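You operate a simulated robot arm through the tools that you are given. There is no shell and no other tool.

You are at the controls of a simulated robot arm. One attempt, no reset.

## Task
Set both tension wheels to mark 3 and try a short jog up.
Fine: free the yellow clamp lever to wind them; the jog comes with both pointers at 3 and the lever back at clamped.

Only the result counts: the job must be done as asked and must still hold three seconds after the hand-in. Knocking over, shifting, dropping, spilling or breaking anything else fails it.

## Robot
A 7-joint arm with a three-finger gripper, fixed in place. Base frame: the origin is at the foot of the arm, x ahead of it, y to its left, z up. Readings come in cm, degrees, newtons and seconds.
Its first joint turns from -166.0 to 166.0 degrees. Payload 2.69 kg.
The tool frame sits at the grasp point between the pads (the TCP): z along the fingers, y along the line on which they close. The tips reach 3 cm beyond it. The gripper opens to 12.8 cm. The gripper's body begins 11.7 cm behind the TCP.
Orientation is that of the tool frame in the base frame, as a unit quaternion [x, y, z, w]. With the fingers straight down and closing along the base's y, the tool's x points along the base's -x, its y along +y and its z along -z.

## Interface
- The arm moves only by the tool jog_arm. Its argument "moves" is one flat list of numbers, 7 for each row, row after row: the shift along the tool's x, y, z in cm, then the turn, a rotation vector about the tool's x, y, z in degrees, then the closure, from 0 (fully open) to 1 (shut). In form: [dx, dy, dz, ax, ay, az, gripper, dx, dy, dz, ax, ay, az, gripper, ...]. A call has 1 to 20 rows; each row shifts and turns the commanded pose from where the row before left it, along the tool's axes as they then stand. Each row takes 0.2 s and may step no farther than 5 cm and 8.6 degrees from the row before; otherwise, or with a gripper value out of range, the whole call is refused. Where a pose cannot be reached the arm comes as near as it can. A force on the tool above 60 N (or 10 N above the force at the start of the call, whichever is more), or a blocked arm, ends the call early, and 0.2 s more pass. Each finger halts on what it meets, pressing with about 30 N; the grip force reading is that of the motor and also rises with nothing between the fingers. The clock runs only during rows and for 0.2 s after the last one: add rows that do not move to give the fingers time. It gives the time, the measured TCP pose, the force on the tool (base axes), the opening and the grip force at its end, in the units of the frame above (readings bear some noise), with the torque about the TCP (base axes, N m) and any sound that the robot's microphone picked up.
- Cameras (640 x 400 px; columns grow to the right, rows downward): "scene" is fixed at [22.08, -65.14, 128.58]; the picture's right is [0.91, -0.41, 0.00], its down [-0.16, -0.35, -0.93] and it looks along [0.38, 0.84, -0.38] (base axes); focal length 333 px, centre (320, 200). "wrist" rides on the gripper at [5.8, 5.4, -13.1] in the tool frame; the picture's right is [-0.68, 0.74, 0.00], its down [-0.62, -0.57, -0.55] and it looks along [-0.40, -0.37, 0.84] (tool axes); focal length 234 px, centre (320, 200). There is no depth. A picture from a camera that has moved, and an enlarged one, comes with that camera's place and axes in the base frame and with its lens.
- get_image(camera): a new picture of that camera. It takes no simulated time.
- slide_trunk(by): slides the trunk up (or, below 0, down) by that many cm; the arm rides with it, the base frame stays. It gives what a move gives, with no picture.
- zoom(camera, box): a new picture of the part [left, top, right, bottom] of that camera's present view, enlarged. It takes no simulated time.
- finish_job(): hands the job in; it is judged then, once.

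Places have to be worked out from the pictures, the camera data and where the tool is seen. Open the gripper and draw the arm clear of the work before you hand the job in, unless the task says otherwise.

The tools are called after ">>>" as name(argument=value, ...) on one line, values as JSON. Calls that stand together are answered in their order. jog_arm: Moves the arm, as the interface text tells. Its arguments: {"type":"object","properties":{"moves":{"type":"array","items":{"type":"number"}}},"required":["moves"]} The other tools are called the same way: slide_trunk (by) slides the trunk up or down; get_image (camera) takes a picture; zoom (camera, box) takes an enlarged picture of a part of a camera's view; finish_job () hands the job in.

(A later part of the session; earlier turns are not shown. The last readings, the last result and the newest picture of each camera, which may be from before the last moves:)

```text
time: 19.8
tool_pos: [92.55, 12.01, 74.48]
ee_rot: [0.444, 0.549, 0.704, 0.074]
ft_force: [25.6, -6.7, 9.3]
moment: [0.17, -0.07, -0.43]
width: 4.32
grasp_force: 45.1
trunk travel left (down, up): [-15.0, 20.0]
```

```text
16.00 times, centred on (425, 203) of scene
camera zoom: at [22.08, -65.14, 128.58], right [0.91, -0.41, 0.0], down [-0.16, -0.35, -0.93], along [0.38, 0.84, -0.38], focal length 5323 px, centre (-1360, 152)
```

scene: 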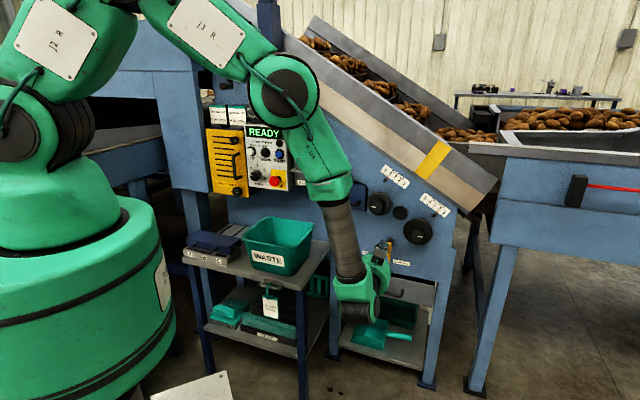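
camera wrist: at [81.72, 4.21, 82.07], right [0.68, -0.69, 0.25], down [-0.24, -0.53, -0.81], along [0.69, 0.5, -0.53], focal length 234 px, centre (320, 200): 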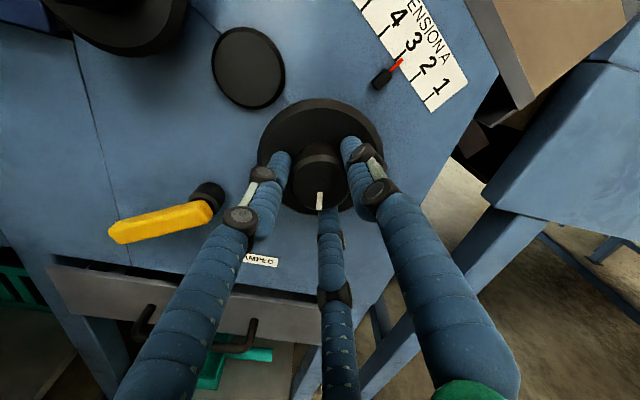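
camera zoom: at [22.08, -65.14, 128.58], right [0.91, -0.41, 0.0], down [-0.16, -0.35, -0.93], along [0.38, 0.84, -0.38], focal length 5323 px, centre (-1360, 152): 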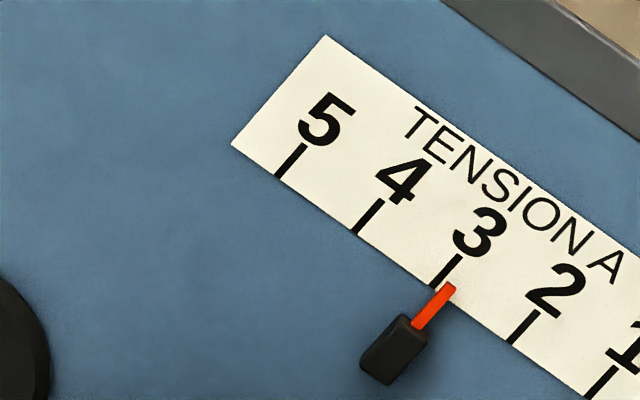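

My best estimate puts A at about 2.95. I'll turn 4° more, then open, back out straight and check from directly in front of the scale.

>>> jog_arm(moves=[0, 0, 0, 0, 0, 4, 1, 0, 0, 0, 0, 0, 0, 1, 0, 0, 0, 0, 0, 0, 0.5, 0, 0, 0, 0, 0, 0, 0, 0, 0, -4, 0, 0, 0, 0, 0, 0, -4, 0, 0, 0, 0, 0, 0, -4, 0, 0, 0, 0, 0, 0, -2, 0, 0, 0, 0])

>>> zoom(camera="scene", box=[416, 196, 434, 210])

>>> get_image(camera="wrist")

```text
time: 21.6
tool_pos: [82.61, 2.16, 74.43]
ee_rot: [0.463, 0.533, 0.706, 0.05]
ft_force: [0.1, 0.6, 0.1]
moment: [0.04, -0.02, 0.05]
width: 12.8
grasp_force: 0.1
trunk travel left (down, up): [-15.0, 20.0]
```

```text
16.00 times, centred on (425, 203) of scene
camera zoom: at [22.08, -65.14, 128.58], right [0.91, -0.41, 0.0], down [-0.16, -0.35, -0.93], along [0.38, 0.84, -0.38], focal length 5323 px, centre (-1360, 152)
```

zoom: 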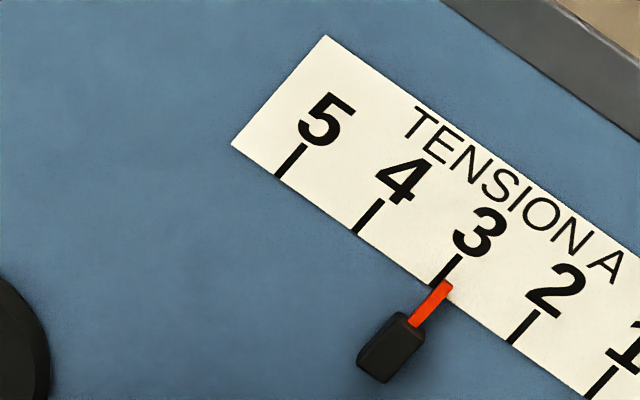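

```text
taken
camera wrist: at [72.24, -6.11, 82.21], right [0.7, -0.69, 0.18], down [-0.28, -0.49, -0.82], along [0.66, 0.52, -0.54], focal length 234 px, centre (320, 200)
```

wrist: 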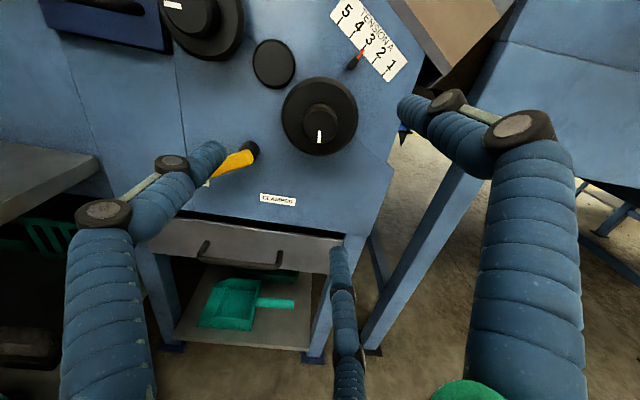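

In the scene view A looks essentially on 3. I'll shift the wrist camera 5 cm right so it faces the scale square-on and parallax drops out.

>>> jog_arm(moves=[-2.08, 1.565, 0, 0, 0, 0, 0, -2.08, 1.565, 0, 0, 0, 0, 0])

>>> zoom(camera="wrist", box=[270, 10, 370, 90])

```text
time: 22.2
tool_pos: [86.33, -1.23, 74.08]
ee_rot: [0.463, 0.535, 0.705, 0.049]
ft_force: [0.2, 1.2, 0.5]
moment: [0.03, 0.01, -0.06]
width: 12.77
grasp_force: 0.1
trunk travel left (down, up): [-15.0, 20.0]
```

```text
5.00 times, centred on (320, 50) of wrist
camera zoom: at [75.97, -9.51, 81.89], right [0.7, -0.69, 0.18], down [-0.28, -0.5, -0.82], along [0.66, 0.52, -0.54], focal length 1171 px, centre (320, 950)
```

zoom: 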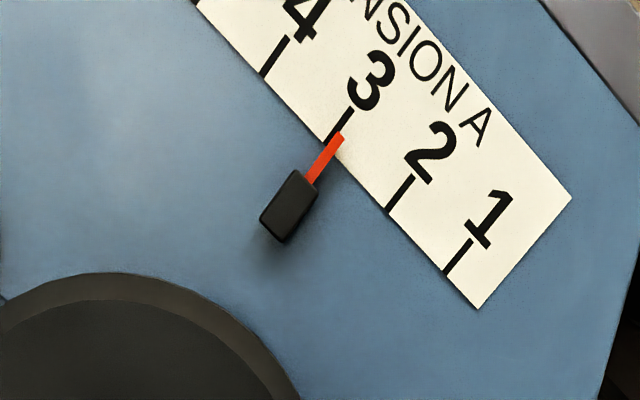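

I'll enlarge further for a finer reading of the needle against tick 3.

>>> zoom(camera="wrist", box=[305, 22, 345, 62])

```text
10.00 times, centred on (325, 42) of wrist
camera zoom: at [75.97, -9.51, 81.89], right [0.7, -0.69, 0.18], down [-0.28, -0.5, -0.82], along [0.66, 0.52, -0.54], focal length 2342 px, centre (270, 1780)
```

zoom: 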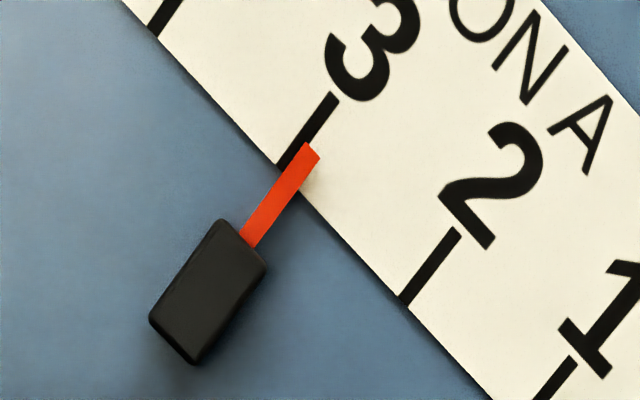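

Seen square-on, the needle sits slightly on the 2 side of tick 3. I'll cross-check at higher zoom from the scene camera.

>>> zoom(camera="scene", box=[422, 198, 434, 208])

```text
16.00 times, centred on (428, 203) of scene
camera zoom: at [22.08, -65.14, 128.58], right [0.91, -0.41, 0.0], down [-0.16, -0.35, -0.93], along [0.38, 0.84, -0.38], focal length 5323 px, centre (-1408, 152)
```

zoom: 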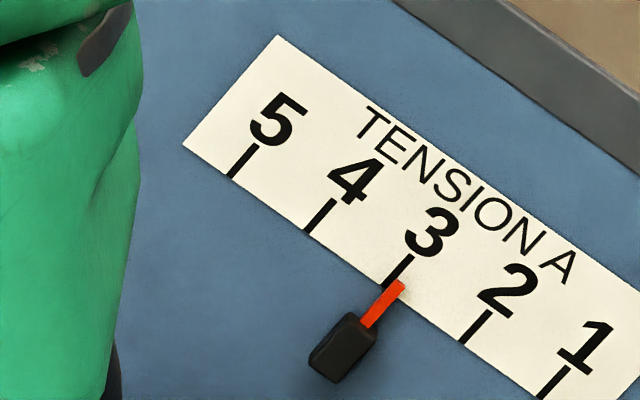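

Both views agree A is at about 2.91 to 2.93. I'll regrip wheel A's hub and add about 7° clockwise.

>>> jog_arm(moves=[2.078, -1.365, 0, 0, 0, 0, 0, 2.078, -1.365, 0, 0, 0, 0, 0, 0, 0, 4, 0, 0, 0, 0, 0, 0, 4, 0, 0, 0, 0, 0, 0, 4, 0, 0, 0, 0, 0, 0, 1.76, 0, 0, 0, 0, 0, 0, 0, 0, 0, 0, 0.5, 0, 0, 0, 0, 0, 0, 1, 0, 0, 0, 0, 0, 0, 1, 0, 0, 0, 0, 0, 0, 1, 0, 0, 0, 0, 0, 0, 1])

>>> zoom(camera="scene", box=[422, 198, 434, 208])

>>> get_image(camera="wrist")

```text
time: 24.6
tool_pos: [92.43, 11.89, 74.38]
ee_rot: [0.464, 0.534, 0.705, 0.05]
ft_force: [3.0, 4.6, -18.6]
moment: [-0.47, 0.46, -0.07]
width: 4.29
grasp_force: 44.8
trunk travel left (down, up): [-15.0, 20.0]
```

```text
16.00 times, centred on (428, 203) of scene
camera zoom: at [22.08, -65.14, 128.58], right [0.91, -0.41, 0.0], down [-0.16, -0.35, -0.93], along [0.38, 0.84, -0.38], focal length 5323 px, centre (-1408, 152)
```

zoom: 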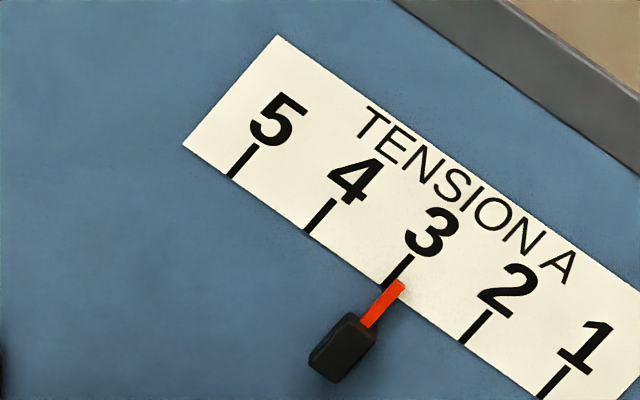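

```text
taken
camera wrist: at [82.04, 3.64, 82.27], right [0.7, -0.69, 0.18], down [-0.28, -0.5, -0.82], along [0.66, 0.52, -0.54], focal length 234 px, centre (320, 200)
```

wrist: 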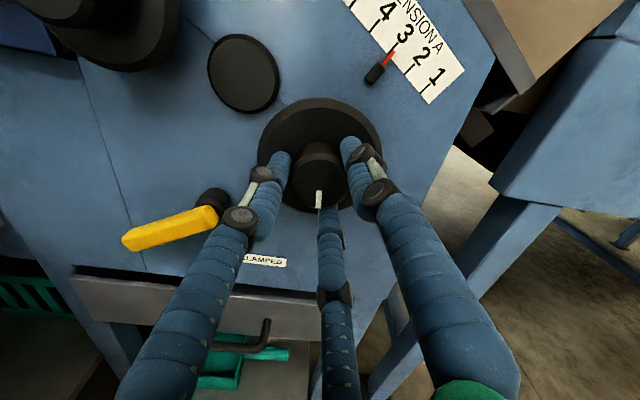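

The grip is firm and the pointer is unchanged. I'll turn 7.5° clockwise while easing the small vertical preload.

>>> jog_arm(moves=[0, -0.1, 0, 0, 0, 4, 1, 0, 0, 0, 0, 0, 3.5, 1, 0, 0, 0, 0, 0, 0, 1])

>>> zoom(camera="scene", box=[422, 198, 434, 208])

```text
time: 25.4
tool_pos: [92.4, 11.91, 74.44]
ee_rot: [0.497, 0.502, 0.708, 0.003]
ft_force: [-10.8, 2.9, -12.8]
moment: [-0.14, 0.3, 0.41]
width: 4.28
grasp_force: 45.1
trunk travel left (down, up): [-15.0, 20.0]
```

```text
16.00 times, centred on (428, 203) of scene
camera zoom: at [22.08, -65.14, 128.58], right [0.91, -0.41, 0.0], down [-0.16, -0.35, -0.93], along [0.38, 0.84, -0.38], focal length 5323 px, centre (-1408, 152)
```

zoom: 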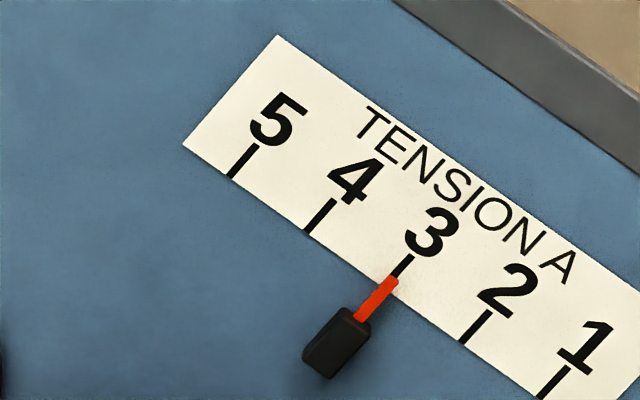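

The needle now lines up with tick 3 from the scene camera. I'll release, back out, and check square-on again.

>>> jog_arm(moves=[0, 0, 0, 0, 0, 0, 0.5, 0, 0, 0, 0, 0, 0, 0, 0, 0, -4, 0, 0, 0, 0, 0, 0, -4, 0, 0, 0, 0, 0, 0, -4, 0, 0, 0, 0, -1.75, 1.75, -1.76, 0, 0, 0, 0, -1.75, 1.75, 0, 0, 0, 0, 0, 0, 0, 0, 0, 0, 0, 0])

>>> zoom(camera="wrist", box=[270, 10, 370, 90])

>>> get_image(camera="wrist")

```text
time: 27.2
tool_pos: [86.41, -1.28, 74.73]
ee_rot: [0.497, 0.502, 0.708, 0.003]
ft_force: [-0.7, -1.1, 0.4]
moment: [0.02, -0.04, 0.01]
width: 12.8
grasp_force: 0.0
trunk travel left (down, up): [-15.0, 20.0]
```

```text
5.00 times, centred on (320, 50) of wrist
camera zoom: at [76.72, -10.22, 82.71], right [0.71, -0.71, 0.05], down [-0.35, -0.42, -0.84], along [0.61, 0.57, -0.55], focal length 1171 px, centre (320, 950)
```

zoom: 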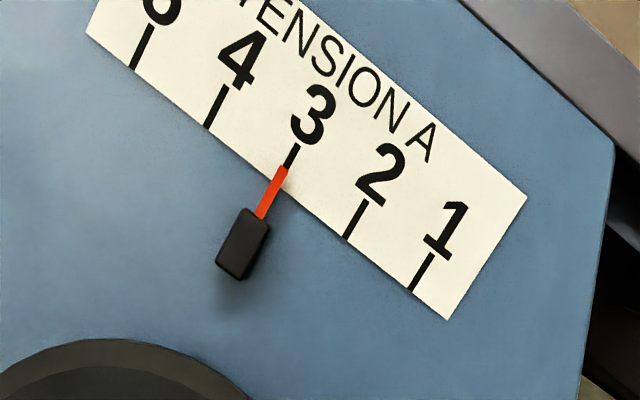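

```text
taken
camera wrist: at [76.72, -10.22, 82.71], right [0.71, -0.71, 0.05], down [-0.35, -0.42, -0.84], along [0.61, 0.57, -0.55], focal length 234 px, centre (320, 200)
```

wrist: 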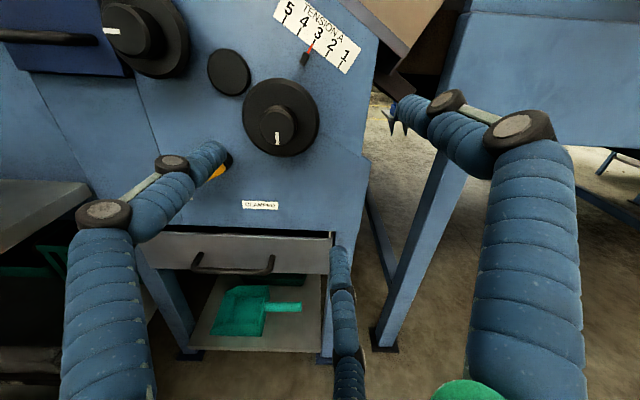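

>>> zoom(camera="wrist", box=[295, 25, 335, 65])

>>> zoom(camera="scene", box=[340, 150, 460, 280])

```text
10.00 times, centred on (315, 45) of wrist
camera zoom: at [76.72, -10.22, 82.71], right [0.71, -0.71, 0.05], down [-0.35, -0.42, -0.84], along [0.61, 0.57, -0.55], focal length 2342 px, centre (370, 1750)
```

zoom: 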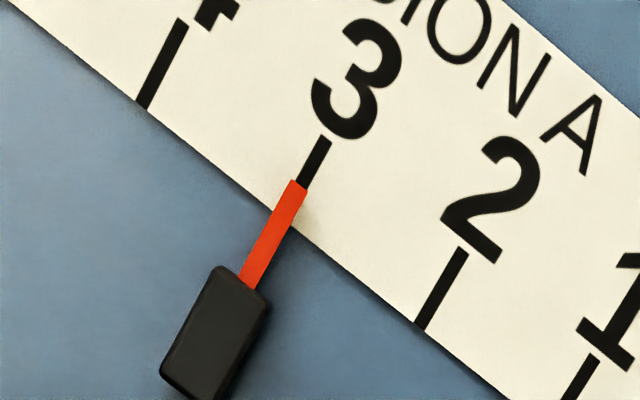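

```text
3.08 times, centred on (400, 215) of scene
camera zoom: at [22.08, -65.14, 128.58], right [0.91, -0.41, 0.0], down [-0.16, -0.35, -0.93], along [0.38, 0.84, -0.38], focal length 1024 px, centre (74, 154)
```

zoom: 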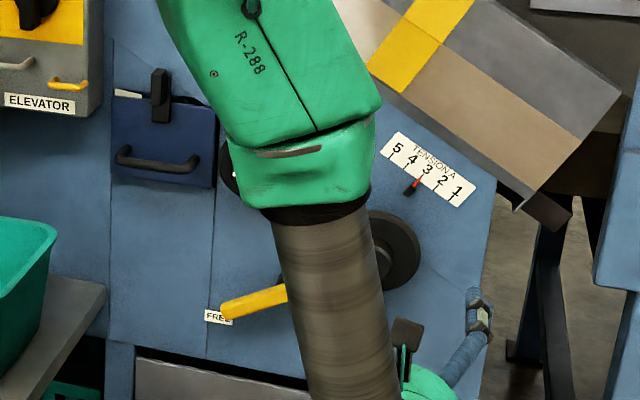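

A is exactly on 3. Next is wheel B, which I place near u≈42.7, z≈83.0. I'll move in front of it with the fingers half open, because the blue box sits close on its left.

>>> jog_arm(moves=[3.914, -1.526, 0, 0, 0, 0, 0.45, 3.914, -1.526, 0, 0, 0, 0, 0.45, 3.914, -1.526, 0, 0, 0, 0, 0.45, 3.914, -1.526, 0, 0, 0, 0, 0.45, 3.914, -1.526, 0, 0, 0, 0, 0.45, 0, 0, 0, 0, 0, 0, 0.45])

>>> get_image(camera="wrist")

>>> get_image(camera="scene")

```text
time: 28.6
tool_pos: [72.33, 12.47, 82.92]
ee_rot: [0.496, 0.502, 0.708, 0.004]
ft_force: [0.5, 0.2, 0.3]
moment: [-0.01, -0.03, -0.04]
width: 7.05
grasp_force: 0.1
trunk travel left (down, up): [-15.0, 20.0]
```

```text
taken
camera wrist: at [62.69, 3.49, 90.82], right [0.71, -0.71, 0.05], down [-0.35, -0.42, -0.84], along [0.61, 0.57, -0.55], focal length 234 px, centre (320, 200)
```

wrist: 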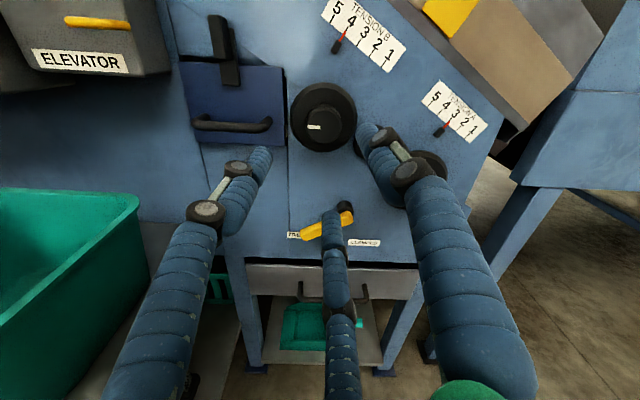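

```text
taken
```

scene: 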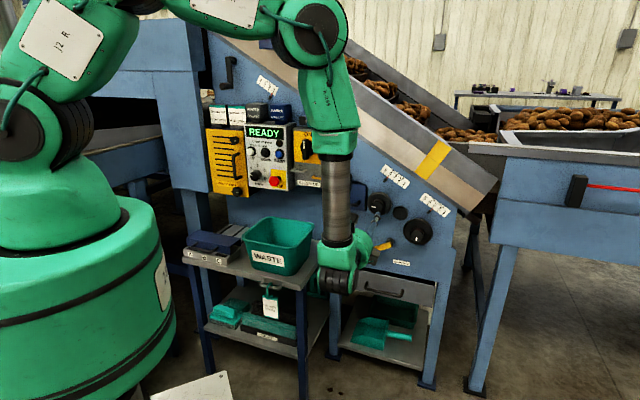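

I'll enlarge wheel B and its scale to refine the hub centre and the starting reading.

>>> zoom(camera="wrist", box=[280, 70, 370, 160])

>>> zoom(camera="scene", box=[378, 160, 414, 190])

>>> zoom(camera="scene", box=[360, 180, 400, 220])

```text
4.44 times, centred on (325, 115) of wrist
camera zoom: at [62.69, 3.49, 90.82], right [0.71, -0.71, 0.05], down [-0.35, -0.42, -0.84], along [0.61, 0.57, -0.55], focal length 1041 px, centre (298, 578)
```

zoom: 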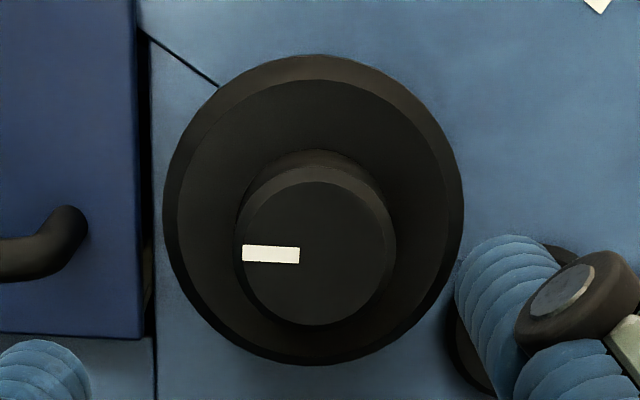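

```text
13.33 times, centred on (396, 175) of scene
camera zoom: at [22.08, -65.14, 128.58], right [0.91, -0.41, 0.0], down [-0.16, -0.35, -0.93], along [0.38, 0.84, -0.38], focal length 4436 px, centre (-693, 533)
```

zoom: 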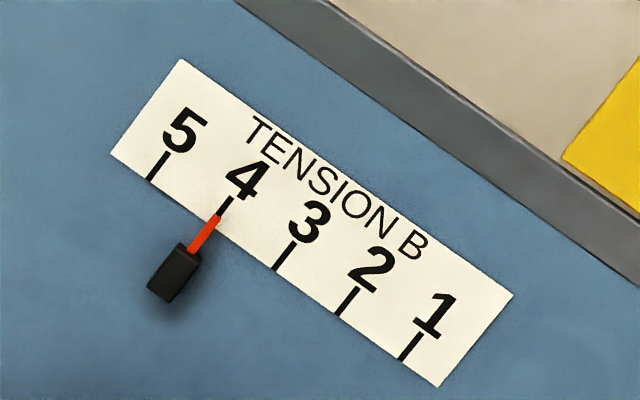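

```text
10.00 times, centred on (380, 200) of scene
camera zoom: at [22.08, -65.14, 128.58], right [0.91, -0.41, 0.0], down [-0.16, -0.35, -0.93], along [0.38, 0.84, -0.38], focal length 3327 px, centre (-280, 200)
```

zoom: 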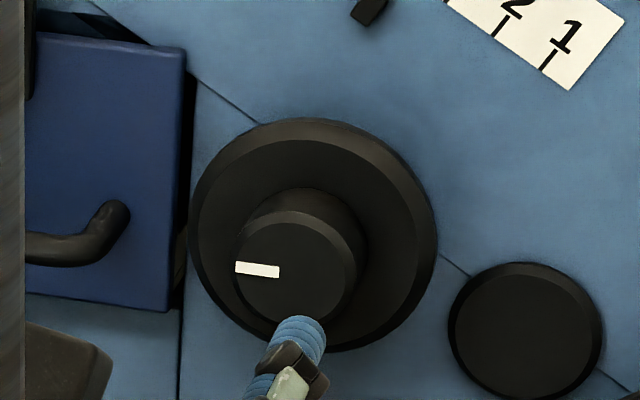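

The hub centre comes out at u≈42.75, z≈83.0, and B reads about 4.06. I'll centre on the hub, move in to the same depth as for A, and close.

>>> jog_arm(moves=[-0.244, 0.351, 0, 0, 0, 0, 0.45, 0, 0, 4, 0, 0, 0, 0.45, 0, 0, 4, 0, 0, 0, 0.45, 0, 0, 4, 0, 0, 0, 0.45, 0, 0, 2, 0, 0, 0, 0.45, 0, 0, 0, 0, 0, 0, 0.7, 0, 0, 0, 0, 0, 0, 1, 0, 0, 0, 0, 0, 0, 1, 0, 0, 0, 0, 0, 0, 1])

>>> get_image(camera="wrist")

>>> zoom(camera="scene", box=[350, 160, 420, 230])

```text
time: 30.6
tool_pos: [82.61, 22.09, 83.04]
ee_rot: [0.495, 0.503, 0.708, 0.004]
ft_force: [-4.9, 26.3, 17.5]
moment: [0.46, -0.39, 0.64]
width: 4.3
grasp_force: 44.9
trunk travel left (down, up): [-15.0, 20.0]
```

```text
taken
camera wrist: at [72.93, 13.06, 90.76], right [0.71, -0.7, 0.06], down [-0.35, -0.42, -0.84], along [0.61, 0.57, -0.54], focal length 234 px, centre (320, 200)
```

wrist: 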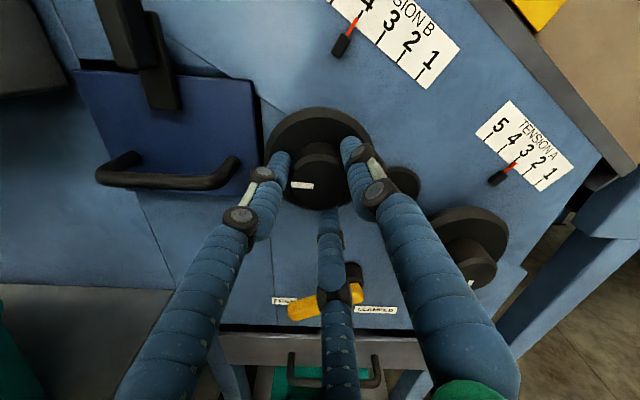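

```text
5.71 times, centred on (385, 195) of scene
camera zoom: at [22.08, -65.14, 128.58], right [0.91, -0.41, 0.0], down [-0.16, -0.35, -0.93], along [0.38, 0.84, -0.38], focal length 1901 px, centre (-51, 229)
```

zoom: 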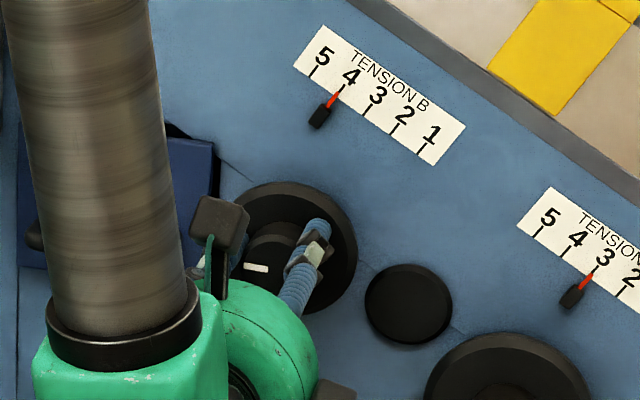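

The grip is on the hub at 4.3 cm, with a side force of about 28 N along +x showing a slight offset. I'll shift a little to relieve it before turning.

>>> jog_arm(moves=[0.15, 0, 0, 0, 0, 0, 1, 0, 0, 0, 0, 0, 0, 1])

```text
time: 31.2
tool_pos: [82.54, 22.06, 82.97]
ee_rot: [0.497, 0.503, 0.708, 0.004]
ft_force: [9.9, 29.9, 9.6]
moment: [0.05, -0.19, 0.39]
width: 4.26
grasp_force: 45.1
trunk travel left (down, up): [-15.0, 20.0]
```

>>> jog_arm(moves=[0.12, 0, 0.1, 0, 0, 0, 1, 0, 0, 0, 0, 0, 0, 1])

```text
time: 31.8
tool_pos: [82.65, 22.01, 82.96]
ee_rot: [0.497, 0.503, 0.707, 0.004]
ft_force: [5.9, 11.1, 4.1]
moment: [0.01, -0.06, -0.11]
width: 4.28
grasp_force: 44.7
trunk travel left (down, up): [-15.0, 20.0]
```

The side load has dropped to about 12 N. I'll turn wheel B counter-clockwise by 40° and watch the pointer.

>>> jog_arm(moves=[0, 0, 0, 0, 0, -8, 1, 0, 0, 0, 0, 0, -8, 1, 0, 0, 0, 0, 0, -8, 1, 0, 0, 0, 0, 0, -8, 1, 0, 0, 0, 0, 0, -8, 1, 0, 0, 0, 0, 0, 0, 1])

>>> zoom(camera="scene", box=[378, 160, 414, 190])

>>> zoom(camera="scene", box=[340, 150, 460, 280])

```text
time: 33.2
tool_pos: [82.44, 22.16, 82.89]
ee_rot: [0.296, 0.642, 0.664, 0.245]
ft_force: [16.0, -2.6, -15.1]
moment: [-0.53, 0.41, -0.53]
width: 4.26
grasp_force: 45.6
trunk travel left (down, up): [-15.0, 20.0]
```

```text
13.33 times, centred on (396, 175) of scene
camera zoom: at [22.08, -65.14, 128.58], right [0.91, -0.41, 0.0], down [-0.16, -0.35, -0.93], along [0.38, 0.84, -0.38], focal length 4436 px, centre (-693, 533)
```

zoom: 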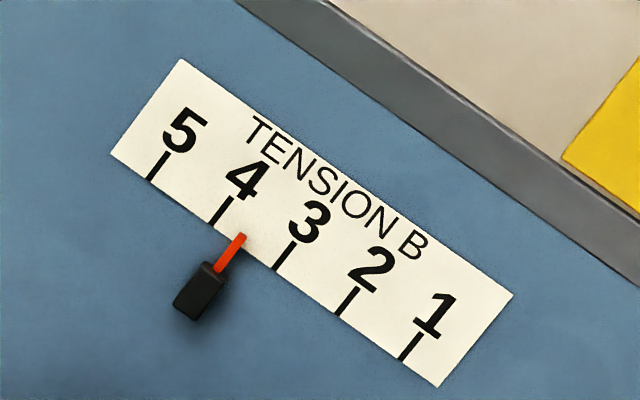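

```text
3.08 times, centred on (400, 215) of scene
camera zoom: at [22.08, -65.14, 128.58], right [0.91, -0.41, 0.0], down [-0.16, -0.35, -0.93], along [0.38, 0.84, -0.38], focal length 1024 px, centre (74, 154)
```

zoom: 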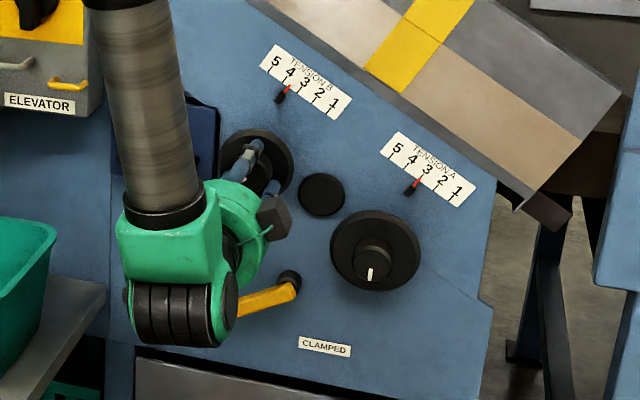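

B has dropped from 4.05 to about 3.6 with A unchanged, so the direction and rate are as expected. I'll turn another 53° counter-clockwise.

>>> jog_arm(moves=[0, 0, 0, 0, 0, -8, 1, 0, 0, 0, 0, 0, -8, 1, 0, 0, 0, 0, 0, -8, 1, 0, 0, 0, 0, 0, -8, 1, 0, 0, 0, 0, 0, -8, 1, 0, 0, 0, 0, 0, -8, 1, 0, 0, 0, 0, 0, -5, 1, 0, 0, 0, 0, 0, 0, 1])

>>> zoom(camera="scene", box=[378, 160, 414, 190])

>>> get_image(camera="wrist")

```text
time: 35.0
tool_pos: [82.58, 22.07, 82.95]
ee_rot: [-0.022, 0.707, 0.484, 0.516]
ft_force: [4.7, -8.4, -14.8]
moment: [-0.44, 0.26, -0.34]
width: 4.25
grasp_force: 45.2
trunk travel left (down, up): [-15.0, 20.0]
```

```text
13.33 times, centred on (396, 175) of scene
camera zoom: at [22.08, -65.14, 128.58], right [0.91, -0.41, 0.0], down [-0.16, -0.35, -0.93], along [0.38, 0.84, -0.38], focal length 4436 px, centre (-693, 533)
```

zoom: 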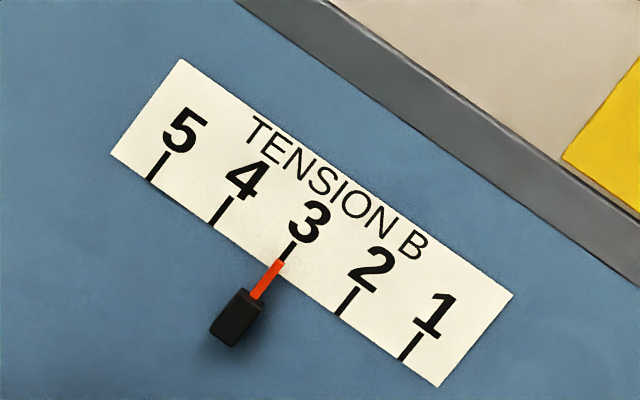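

```text
taken
camera wrist: at [67.61, 18.39, 82.1], right [-0.07, 0.07, 0.99], down [0.2, -0.98, 0.09], along [0.98, 0.21, 0.06], focal length 234 px, centre (320, 200)
```

wrist: 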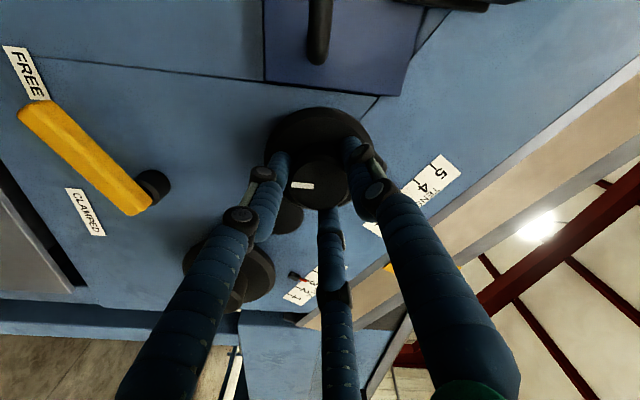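

B reads about 3.03 to 3.05, so I'll turn it 4° more. Then I'll release, back out and check.

>>> jog_arm(moves=[0, 0, 0, 0, 0, -4, 1, 0, 0, 0, 0, 0, 0, 1])

>>> zoom(camera="scene", box=[383, 165, 401, 181])

```text
time: 35.6
tool_pos: [82.61, 22.06, 82.88]
ee_rot: [-0.047, 0.706, 0.466, 0.531]
ft_force: [2.5, -8.6, -16.3]
moment: [-0.47, 0.4, -0.25]
width: 4.27
grasp_force: 45.3
trunk travel left (down, up): [-15.0, 20.0]
```

```text
16.00 times, centred on (392, 173) of scene
camera zoom: at [22.08, -65.14, 128.58], right [0.91, -0.41, 0.0], down [-0.16, -0.35, -0.93], along [0.38, 0.84, -0.38], focal length 5323 px, centre (-832, 632)
```

zoom: 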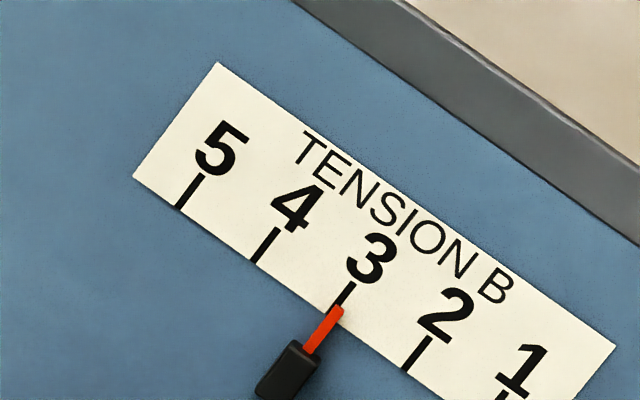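

B shows about 2.97 from the scene camera. I'll release, back out, then roll the tool upright and view B's scale square-on.

>>> jog_arm(moves=[0, 0, 0, 0, 0, 0, 0.45, 0, 0, 0, 0, 0, 0, 0.45, 0, 0, -4, 0, 0, 0, 0.45, 0, 0, -4, 0, 0, 0, 0.45, 0, 0, -4, 0, 0, 0, 0.45, -2.19, -2.86, -2, 0, 0, 0, 0.45, 0, 0, 0, 0, 0, 8.4, 0.45, 0, 0, 0, 0, 0, 8.4, 0.45, 0, 0, 0, 0, 0, 8.4, 0.45, 0, 0, 0, 0, 0, 8.4, 0.45, 0, 0, 0, 0, 0, 8.4, 0.45, 0, 0, 0, 0, 0, 8.4, 0.45, 0, 0, 0, 0, 0, 8.4, 0.45, 0, 0, 0, 0, 0, 8.4, 0.45, 0, 0, 0, 0, 0, 8.4, 0.45, 0, 0, 0, 0, 0, 8.4, 0.45, 0, 0, 0, 0, 0, 8.4, 0.45])

>>> get_image(camera="wrist")

>>> zoom(camera="scene", box=[383, 165, 401, 181])

```text
time: 39.2
tool_pos: [75.12, 9.55, 82.96]
ee_rot: [0.476, 0.521, 0.707, 0.031]
ft_force: [0.3, 0.1, 0.6]
moment: [0.01, 0.02, 0.03]
width: 7.04
grasp_force: 0.0
trunk travel left (down, up): [-15.0, 20.0]
```

```text
taken
camera wrist: at [65.01, 1.02, 90.88], right [0.7, -0.7, 0.13], down [-0.31, -0.46, -0.83], along [0.64, 0.54, -0.54], focal length 234 px, centre (320, 200)
```

wrist: 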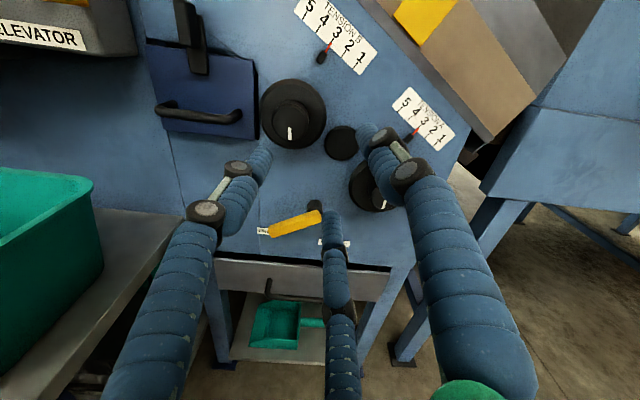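

```text
16.00 times, centred on (392, 173) of scene
camera zoom: at [22.08, -65.14, 128.58], right [0.91, -0.41, 0.0], down [-0.16, -0.35, -0.93], along [0.38, 0.84, -0.38], focal length 5323 px, centre (-832, 632)
```

zoom: 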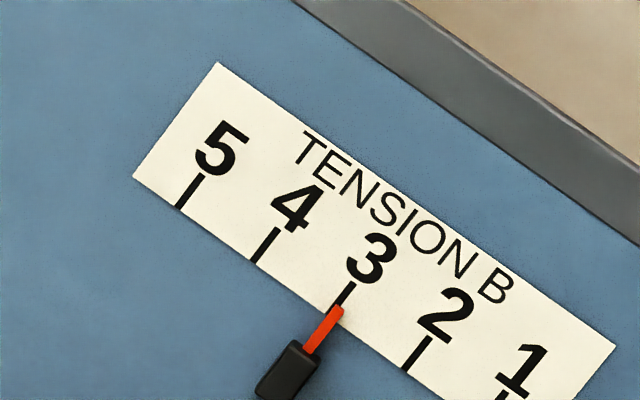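

>>> zoom(camera="wrist", box=[308, 22, 352, 66])

>>> zoom(camera="wrist", box=[385, 80, 460, 160])

```text
9.09 times, centred on (330, 44) of wrist
camera zoom: at [65.01, 1.02, 90.88], right [0.7, -0.7, 0.13], down [-0.31, -0.46, -0.83], along [0.64, 0.54, -0.54], focal length 2129 px, centre (229, 1618)
```

zoom: 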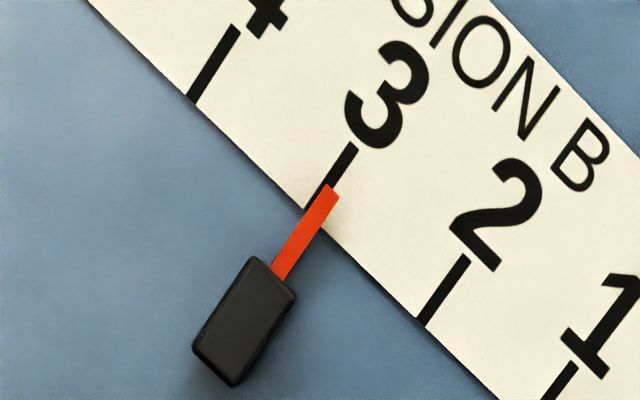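

```text
5.00 times, centred on (422, 120) of wrist
camera zoom: at [65.01, 1.02, 90.88], right [0.7, -0.7, 0.13], down [-0.31, -0.46, -0.83], along [0.64, 0.54, -0.54], focal length 1171 px, centre (-192, 600)
```

zoom: 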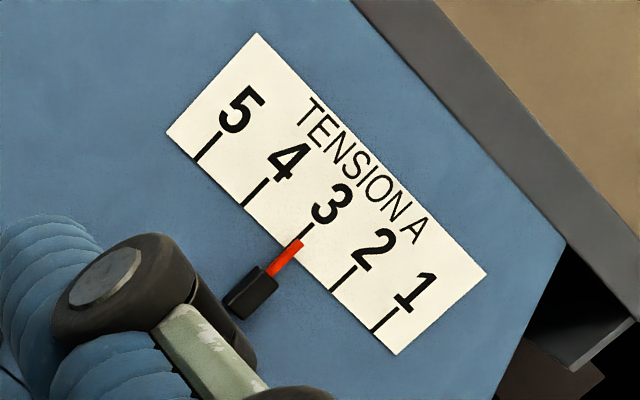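

Square-on, B reads about 2.94 and A still sits on 3. I'll regrip B's hub and turn it back about 5° clockwise.

>>> jog_arm(moves=[2.755, -2.306, 0, 0, 0, 0, 0.45, 0, 0, 4, 0, 0, 0, 0.45, 0, 0, 4, 0, 0, 0, 0.45, 0, 0, 4, 0, 0, 0, 0.45, 0, 0, 2, 0, 0, 0, 0.45, 0, 0, 0, 0, 0, 0, 0.7, 0, 0, 0, 0, 0, 0, 1, 0, 0, 0, 0, 0, 0, 1, 0, 0, 0, 0, 0, 0, 1, 0, 0, 0, 0, 0, 0, 1])

>>> zoom(camera="scene", box=[383, 165, 401, 181])

```text
time: 41.4
tool_pos: [82.69, 22.33, 82.83]
ee_rot: [0.476, 0.523, 0.706, 0.032]
ft_force: [12.4, 6.2, -13.4]
moment: [-0.29, 0.31, 0.02]
width: 4.36
grasp_force: 44.9
trunk travel left (down, up): [-15.0, 20.0]
```

```text
16.00 times, centred on (392, 173) of scene
camera zoom: at [22.08, -65.14, 128.58], right [0.91, -0.41, 0.0], down [-0.16, -0.35, -0.93], along [0.38, 0.84, -0.38], focal length 5323 px, centre (-832, 632)
```

zoom: 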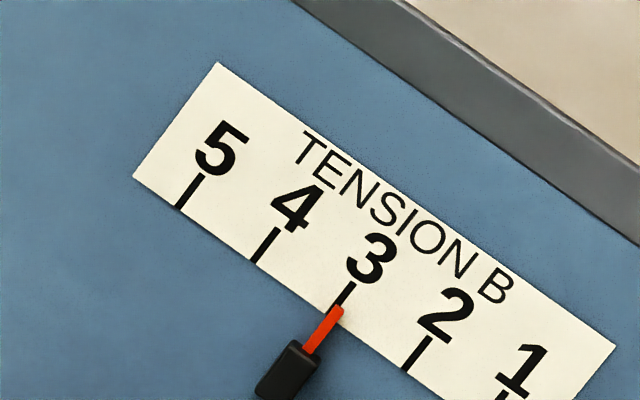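

The grip is good and the pointer is unchanged. I'll turn 5° clockwise and look.

>>> jog_arm(moves=[0, 0, 0, 0, 0, 5, 1, 0, 0, 0, 0, 0, 0, 1, 0, 0, 0, 0, 0, 0, 1])

>>> zoom(camera="scene", box=[383, 165, 401, 181])

```text
time: 42.2
tool_pos: [82.72, 22.29, 82.97]
ee_rot: [0.498, 0.502, 0.707, 0.0]
ft_force: [13.5, 18.6, -13.6]
moment: [-0.25, 0.39, 0.57]
width: 4.34
grasp_force: 45.1
trunk travel left (down, up): [-15.0, 20.0]
```

```text
16.00 times, centred on (392, 173) of scene
camera zoom: at [22.08, -65.14, 128.58], right [0.91, -0.41, 0.0], down [-0.16, -0.35, -0.93], along [0.38, 0.84, -0.38], focal length 5323 px, centre (-832, 632)
```

zoom: 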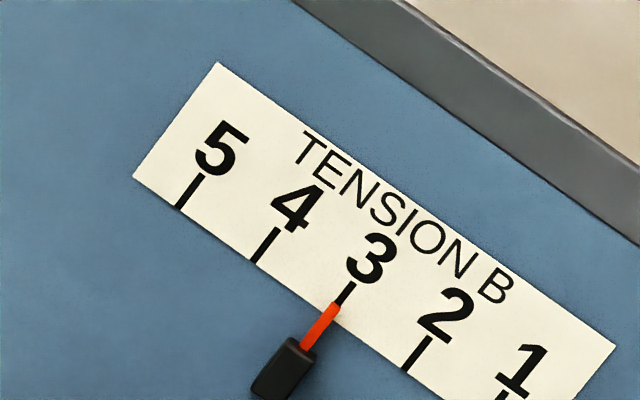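

The needle now points straight at tick 3. I'll release, back out and verify square-on.

>>> jog_arm(moves=[0, 0, 0, 0, 0, 0, 0.45, 0, 0, 0, 0, 0, 0, 0.45, 0, 0, -4, 0, 0, 0, 0.45, 0, 0, -4, 0, 0, 0, 0.45, 0, 0, -4, 0, 0, 0, 0.45, -2.83, 2.83, -2, 0, 0, 0, 0.45, 0, 0, 0, 0, 0, 0, 0.45])

>>> zoom(camera="wrist", box=[298, 22, 342, 66])

>>> zoom(camera="scene", box=[383, 165, 401, 181])

>>> get_image(camera="wrist")

```text
time: 43.8
tool_pos: [75.69, 9.42, 82.58]
ee_rot: [0.498, 0.5, 0.708, 0.0]
ft_force: [0.4, -1.2, 0.5]
moment: [-0.03, 0.03, 0.03]
width: 7.04
grasp_force: 0.2
trunk travel left (down, up): [-15.0, 20.0]
```

```text
9.09 times, centred on (320, 44) of wrist
camera zoom: at [66.04, 0.33, 90.55], right [0.71, -0.71, 0.05], down [-0.36, -0.41, -0.84], along [0.61, 0.57, -0.55], focal length 2129 px, centre (320, 1618)
```

zoom: 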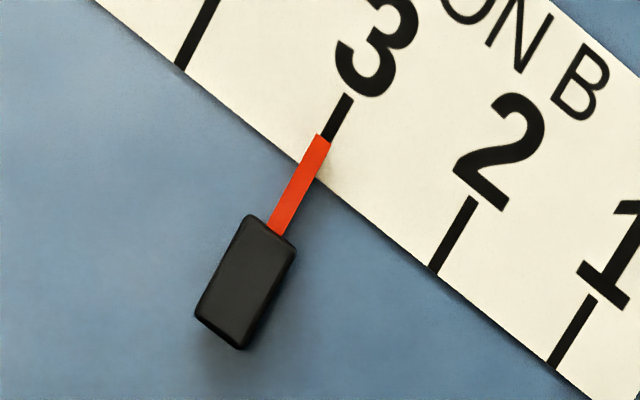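

```text
16.00 times, centred on (392, 173) of scene
camera zoom: at [22.08, -65.14, 128.58], right [0.91, -0.41, 0.0], down [-0.16, -0.35, -0.93], along [0.38, 0.84, -0.38], focal length 5323 px, centre (-832, 632)
```

zoom: 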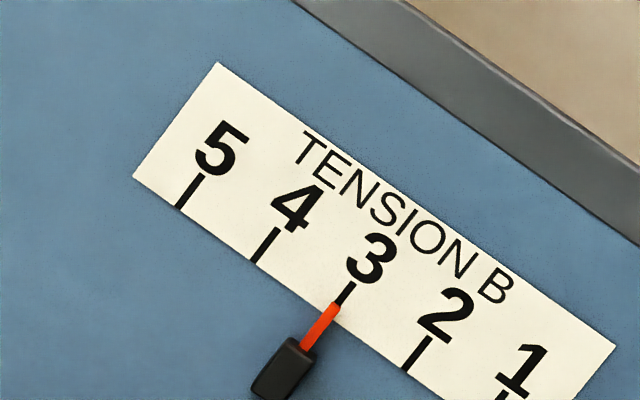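

```text
taken
camera wrist: at [66.04, 0.33, 90.55], right [0.71, -0.71, 0.05], down [-0.36, -0.41, -0.84], along [0.61, 0.57, -0.55], focal length 234 px, centre (320, 200)
```

wrist: 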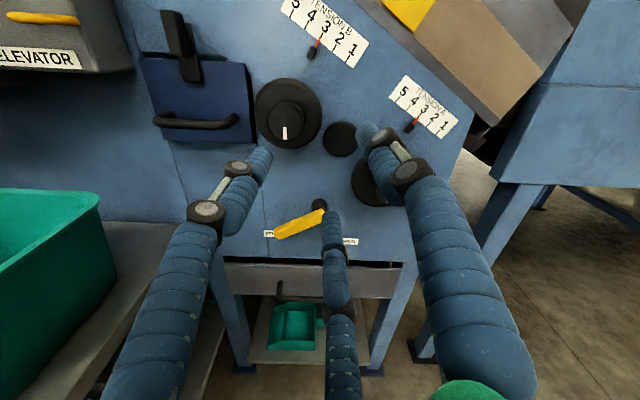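

Both pointers are now on 3. Next I'll close the fingers and bring them above and left of the freed lever, stopping short of it.

>>> jog_arm(moves=[0, 0, 0, 0, 0, 0, 1, -1.308, -3.74, 0, 0, 0, 0, 1, -1.308, -3.74, 0, 0, 0, 0, 1, -1.308, -3.74, 0, 0, 0, 0, 1, -1.308, -3.74, 0, 0, 0, 0, 1, 0, 0, 4, 0, 0, 0, 1, 0, 0, 4, 0, 0, 0, 1, 0, 0, 4, 0, 0, 0, 1])

>>> get_image(camera="wrist")

>>> zoom(camera="scene", box=[340, 150, 460, 280])

```text
time: 45.6
tool_pos: [79.17, 22.68, 68.73]
ee_rot: [0.499, 0.5, 0.707, 0.0]
ft_force: [0.0, 0.0, 0.3]
moment: [-0.01, 0.02, -0.02]
width: 0.21
grasp_force: 29.7
trunk travel left (down, up): [-15.0, 20.0]
```

```text
taken
camera wrist: at [69.49, 13.61, 76.7], right [0.71, -0.71, 0.04], down [-0.36, -0.41, -0.84], along [0.61, 0.57, -0.55], focal length 234 px, centre (320, 200)
```

wrist: 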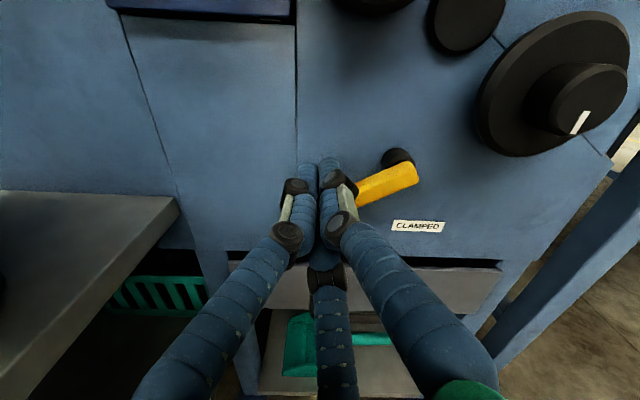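

```text
3.08 times, centred on (400, 215) of scene
camera zoom: at [22.08, -65.14, 128.58], right [0.91, -0.41, 0.0], down [-0.16, -0.35, -0.93], along [0.38, 0.84, -0.38], focal length 1024 px, centre (74, 154)
```

zoom: 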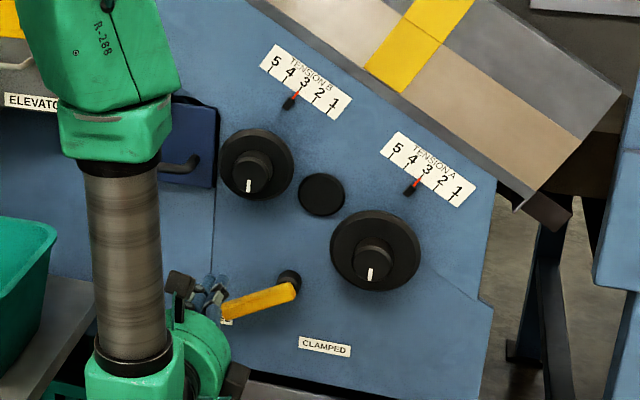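

The fingers are above-left of the lever and clear of it. I'll reach in and sweep the lever down along its arc toward CLAMPED, stopping just short of its end.

>>> jog_arm(moves=[0, 0, 2.6, 0, 0, 0, 1, 0, 0, 2.6, 0, 0, 0, 1, -2.171, -0.771, 0, 0, 0, 0, 1, -0.99, -0.636, 0, 0, 0, 0, 1, -1.075, -0.453, 0, 0, 0, 0, 1, -1.146, -0.255, 0, 0, 0, 0, 1, -1.174, -0.057, 0, 0, 0, 0, 1])

>>> get_image(camera="wrist")

>>> zoom(camera="scene", box=[340, 150, 460, 280])

```text
time: 47.2
tool_pos: [84.82, 24.07, 62.65]
ee_rot: [0.498, 0.5, 0.708, 0.001]
ft_force: [0.0, -0.7, -0.5]
moment: [-0.04, 0.03, -0.01]
width: 0.19
grasp_force: 29.7
trunk travel left (down, up): [-15.0, 20.0]
```

```text
taken
camera wrist: at [75.33, 15.05, 70.51], right [0.71, -0.71, 0.05], down [-0.36, -0.41, -0.84], along [0.61, 0.57, -0.55], focal length 234 px, centre (320, 200)
```

wrist: 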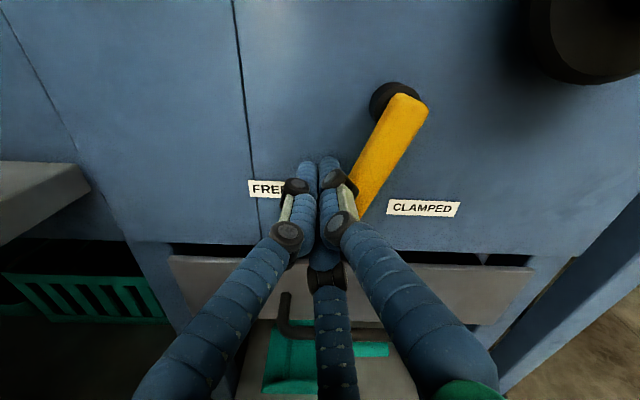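

```text
3.08 times, centred on (400, 215) of scene
camera zoom: at [22.08, -65.14, 128.58], right [0.91, -0.41, 0.0], down [-0.16, -0.35, -0.93], along [0.38, 0.84, -0.38], focal length 1024 px, centre (74, 154)
```

zoom: 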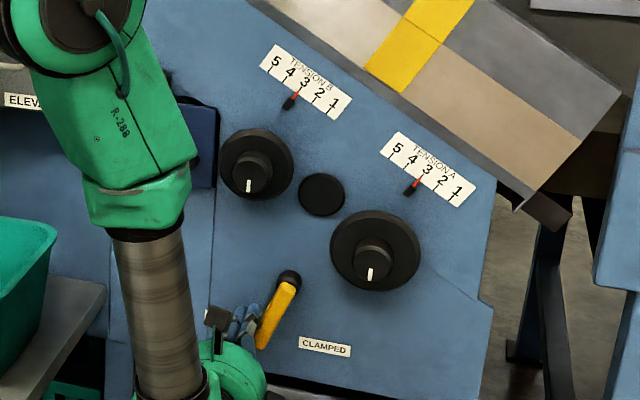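

The lever is at about 20° and follows freely. I'll continue in small steps toward the clamped stop.

>>> jog_arm(moves=[-0.622, 0.085, 0, 0, 0, 0, 1, -0.594, 0.113, 0, 0, 0, 0, 1, -0.552, 0.156, 0, 0, 0, 0, 1, -0.53, 0.177, 0, 0, 0, 0, 1])

>>> zoom(camera="scene", box=[355, 180, 445, 275])

>>> get_image(camera="wrist")

```text
time: 48.2
tool_pos: [86.42, 22.79, 61.32]
ee_rot: [0.498, 0.502, 0.707, 0.001]
ft_force: [-3.7, 2.2, 2.5]
moment: [-0.05, -0.05, -0.01]
width: 0.23
grasp_force: 30.4
trunk travel left (down, up): [-15.0, 20.0]
```

```text
4.21 times, centred on (400, 228) of scene
camera zoom: at [22.08, -65.14, 128.58], right [0.91, -0.41, 0.0], down [-0.16, -0.35, -0.93], along [0.38, 0.84, -0.38], focal length 1401 px, centre (-17, 84)
```

zoom: 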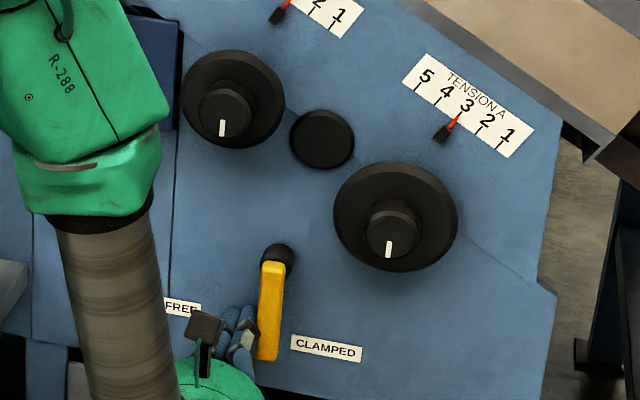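

```text
taken
camera wrist: at [76.72, 13.75, 69.19], right [0.71, -0.7, 0.05], down [-0.36, -0.42, -0.84], along [0.61, 0.58, -0.55], focal length 234 px, centre (320, 200)
```

wrist: 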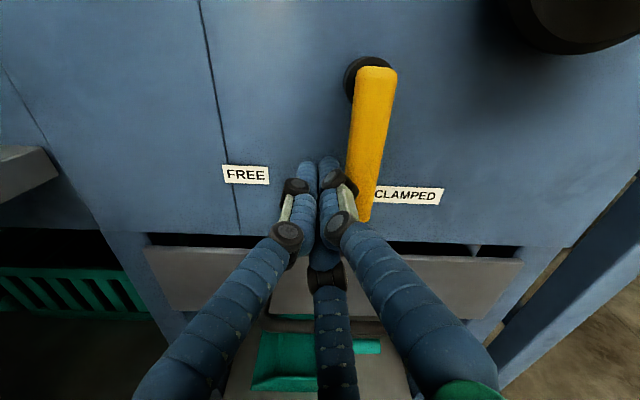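

The lever looks back in its original place, with about 4 N just starting to build. I'll push a few more millimetres to seat it firmly against the stop.

>>> jog_arm(moves=[-0.177, 0.106, 0, 0, 0, 0, 1, -0.1, 0.08, 0, 0, 0, 0, 1])

>>> zoom(camera="scene", box=[355, 180, 445, 275])

```text
time: 48.8
tool_pos: [86.4, 22.69, 61.21]
ee_rot: [0.498, 0.501, 0.708, 0.0]
ft_force: [-21.3, 20.1, 7.2]
moment: [-0.34, -0.32, -0.17]
width: 0.21
grasp_force: 29.9
trunk travel left (down, up): [-15.0, 20.0]
```

```text
4.21 times, centred on (400, 228) of scene
camera zoom: at [22.08, -65.14, 128.58], right [0.91, -0.41, 0.0], down [-0.16, -0.35, -0.93], along [0.38, 0.84, -0.38], focal length 1401 px, centre (-17, 84)
```

zoom: 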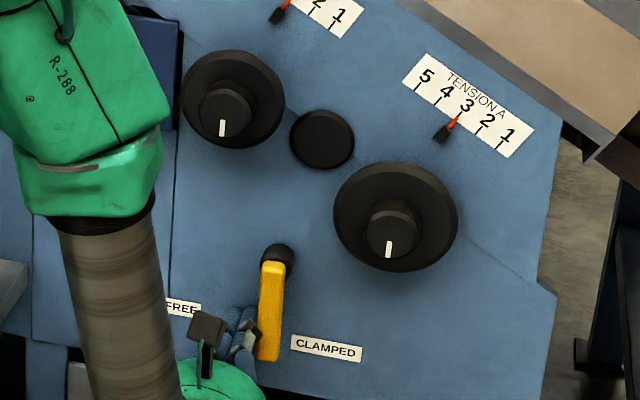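

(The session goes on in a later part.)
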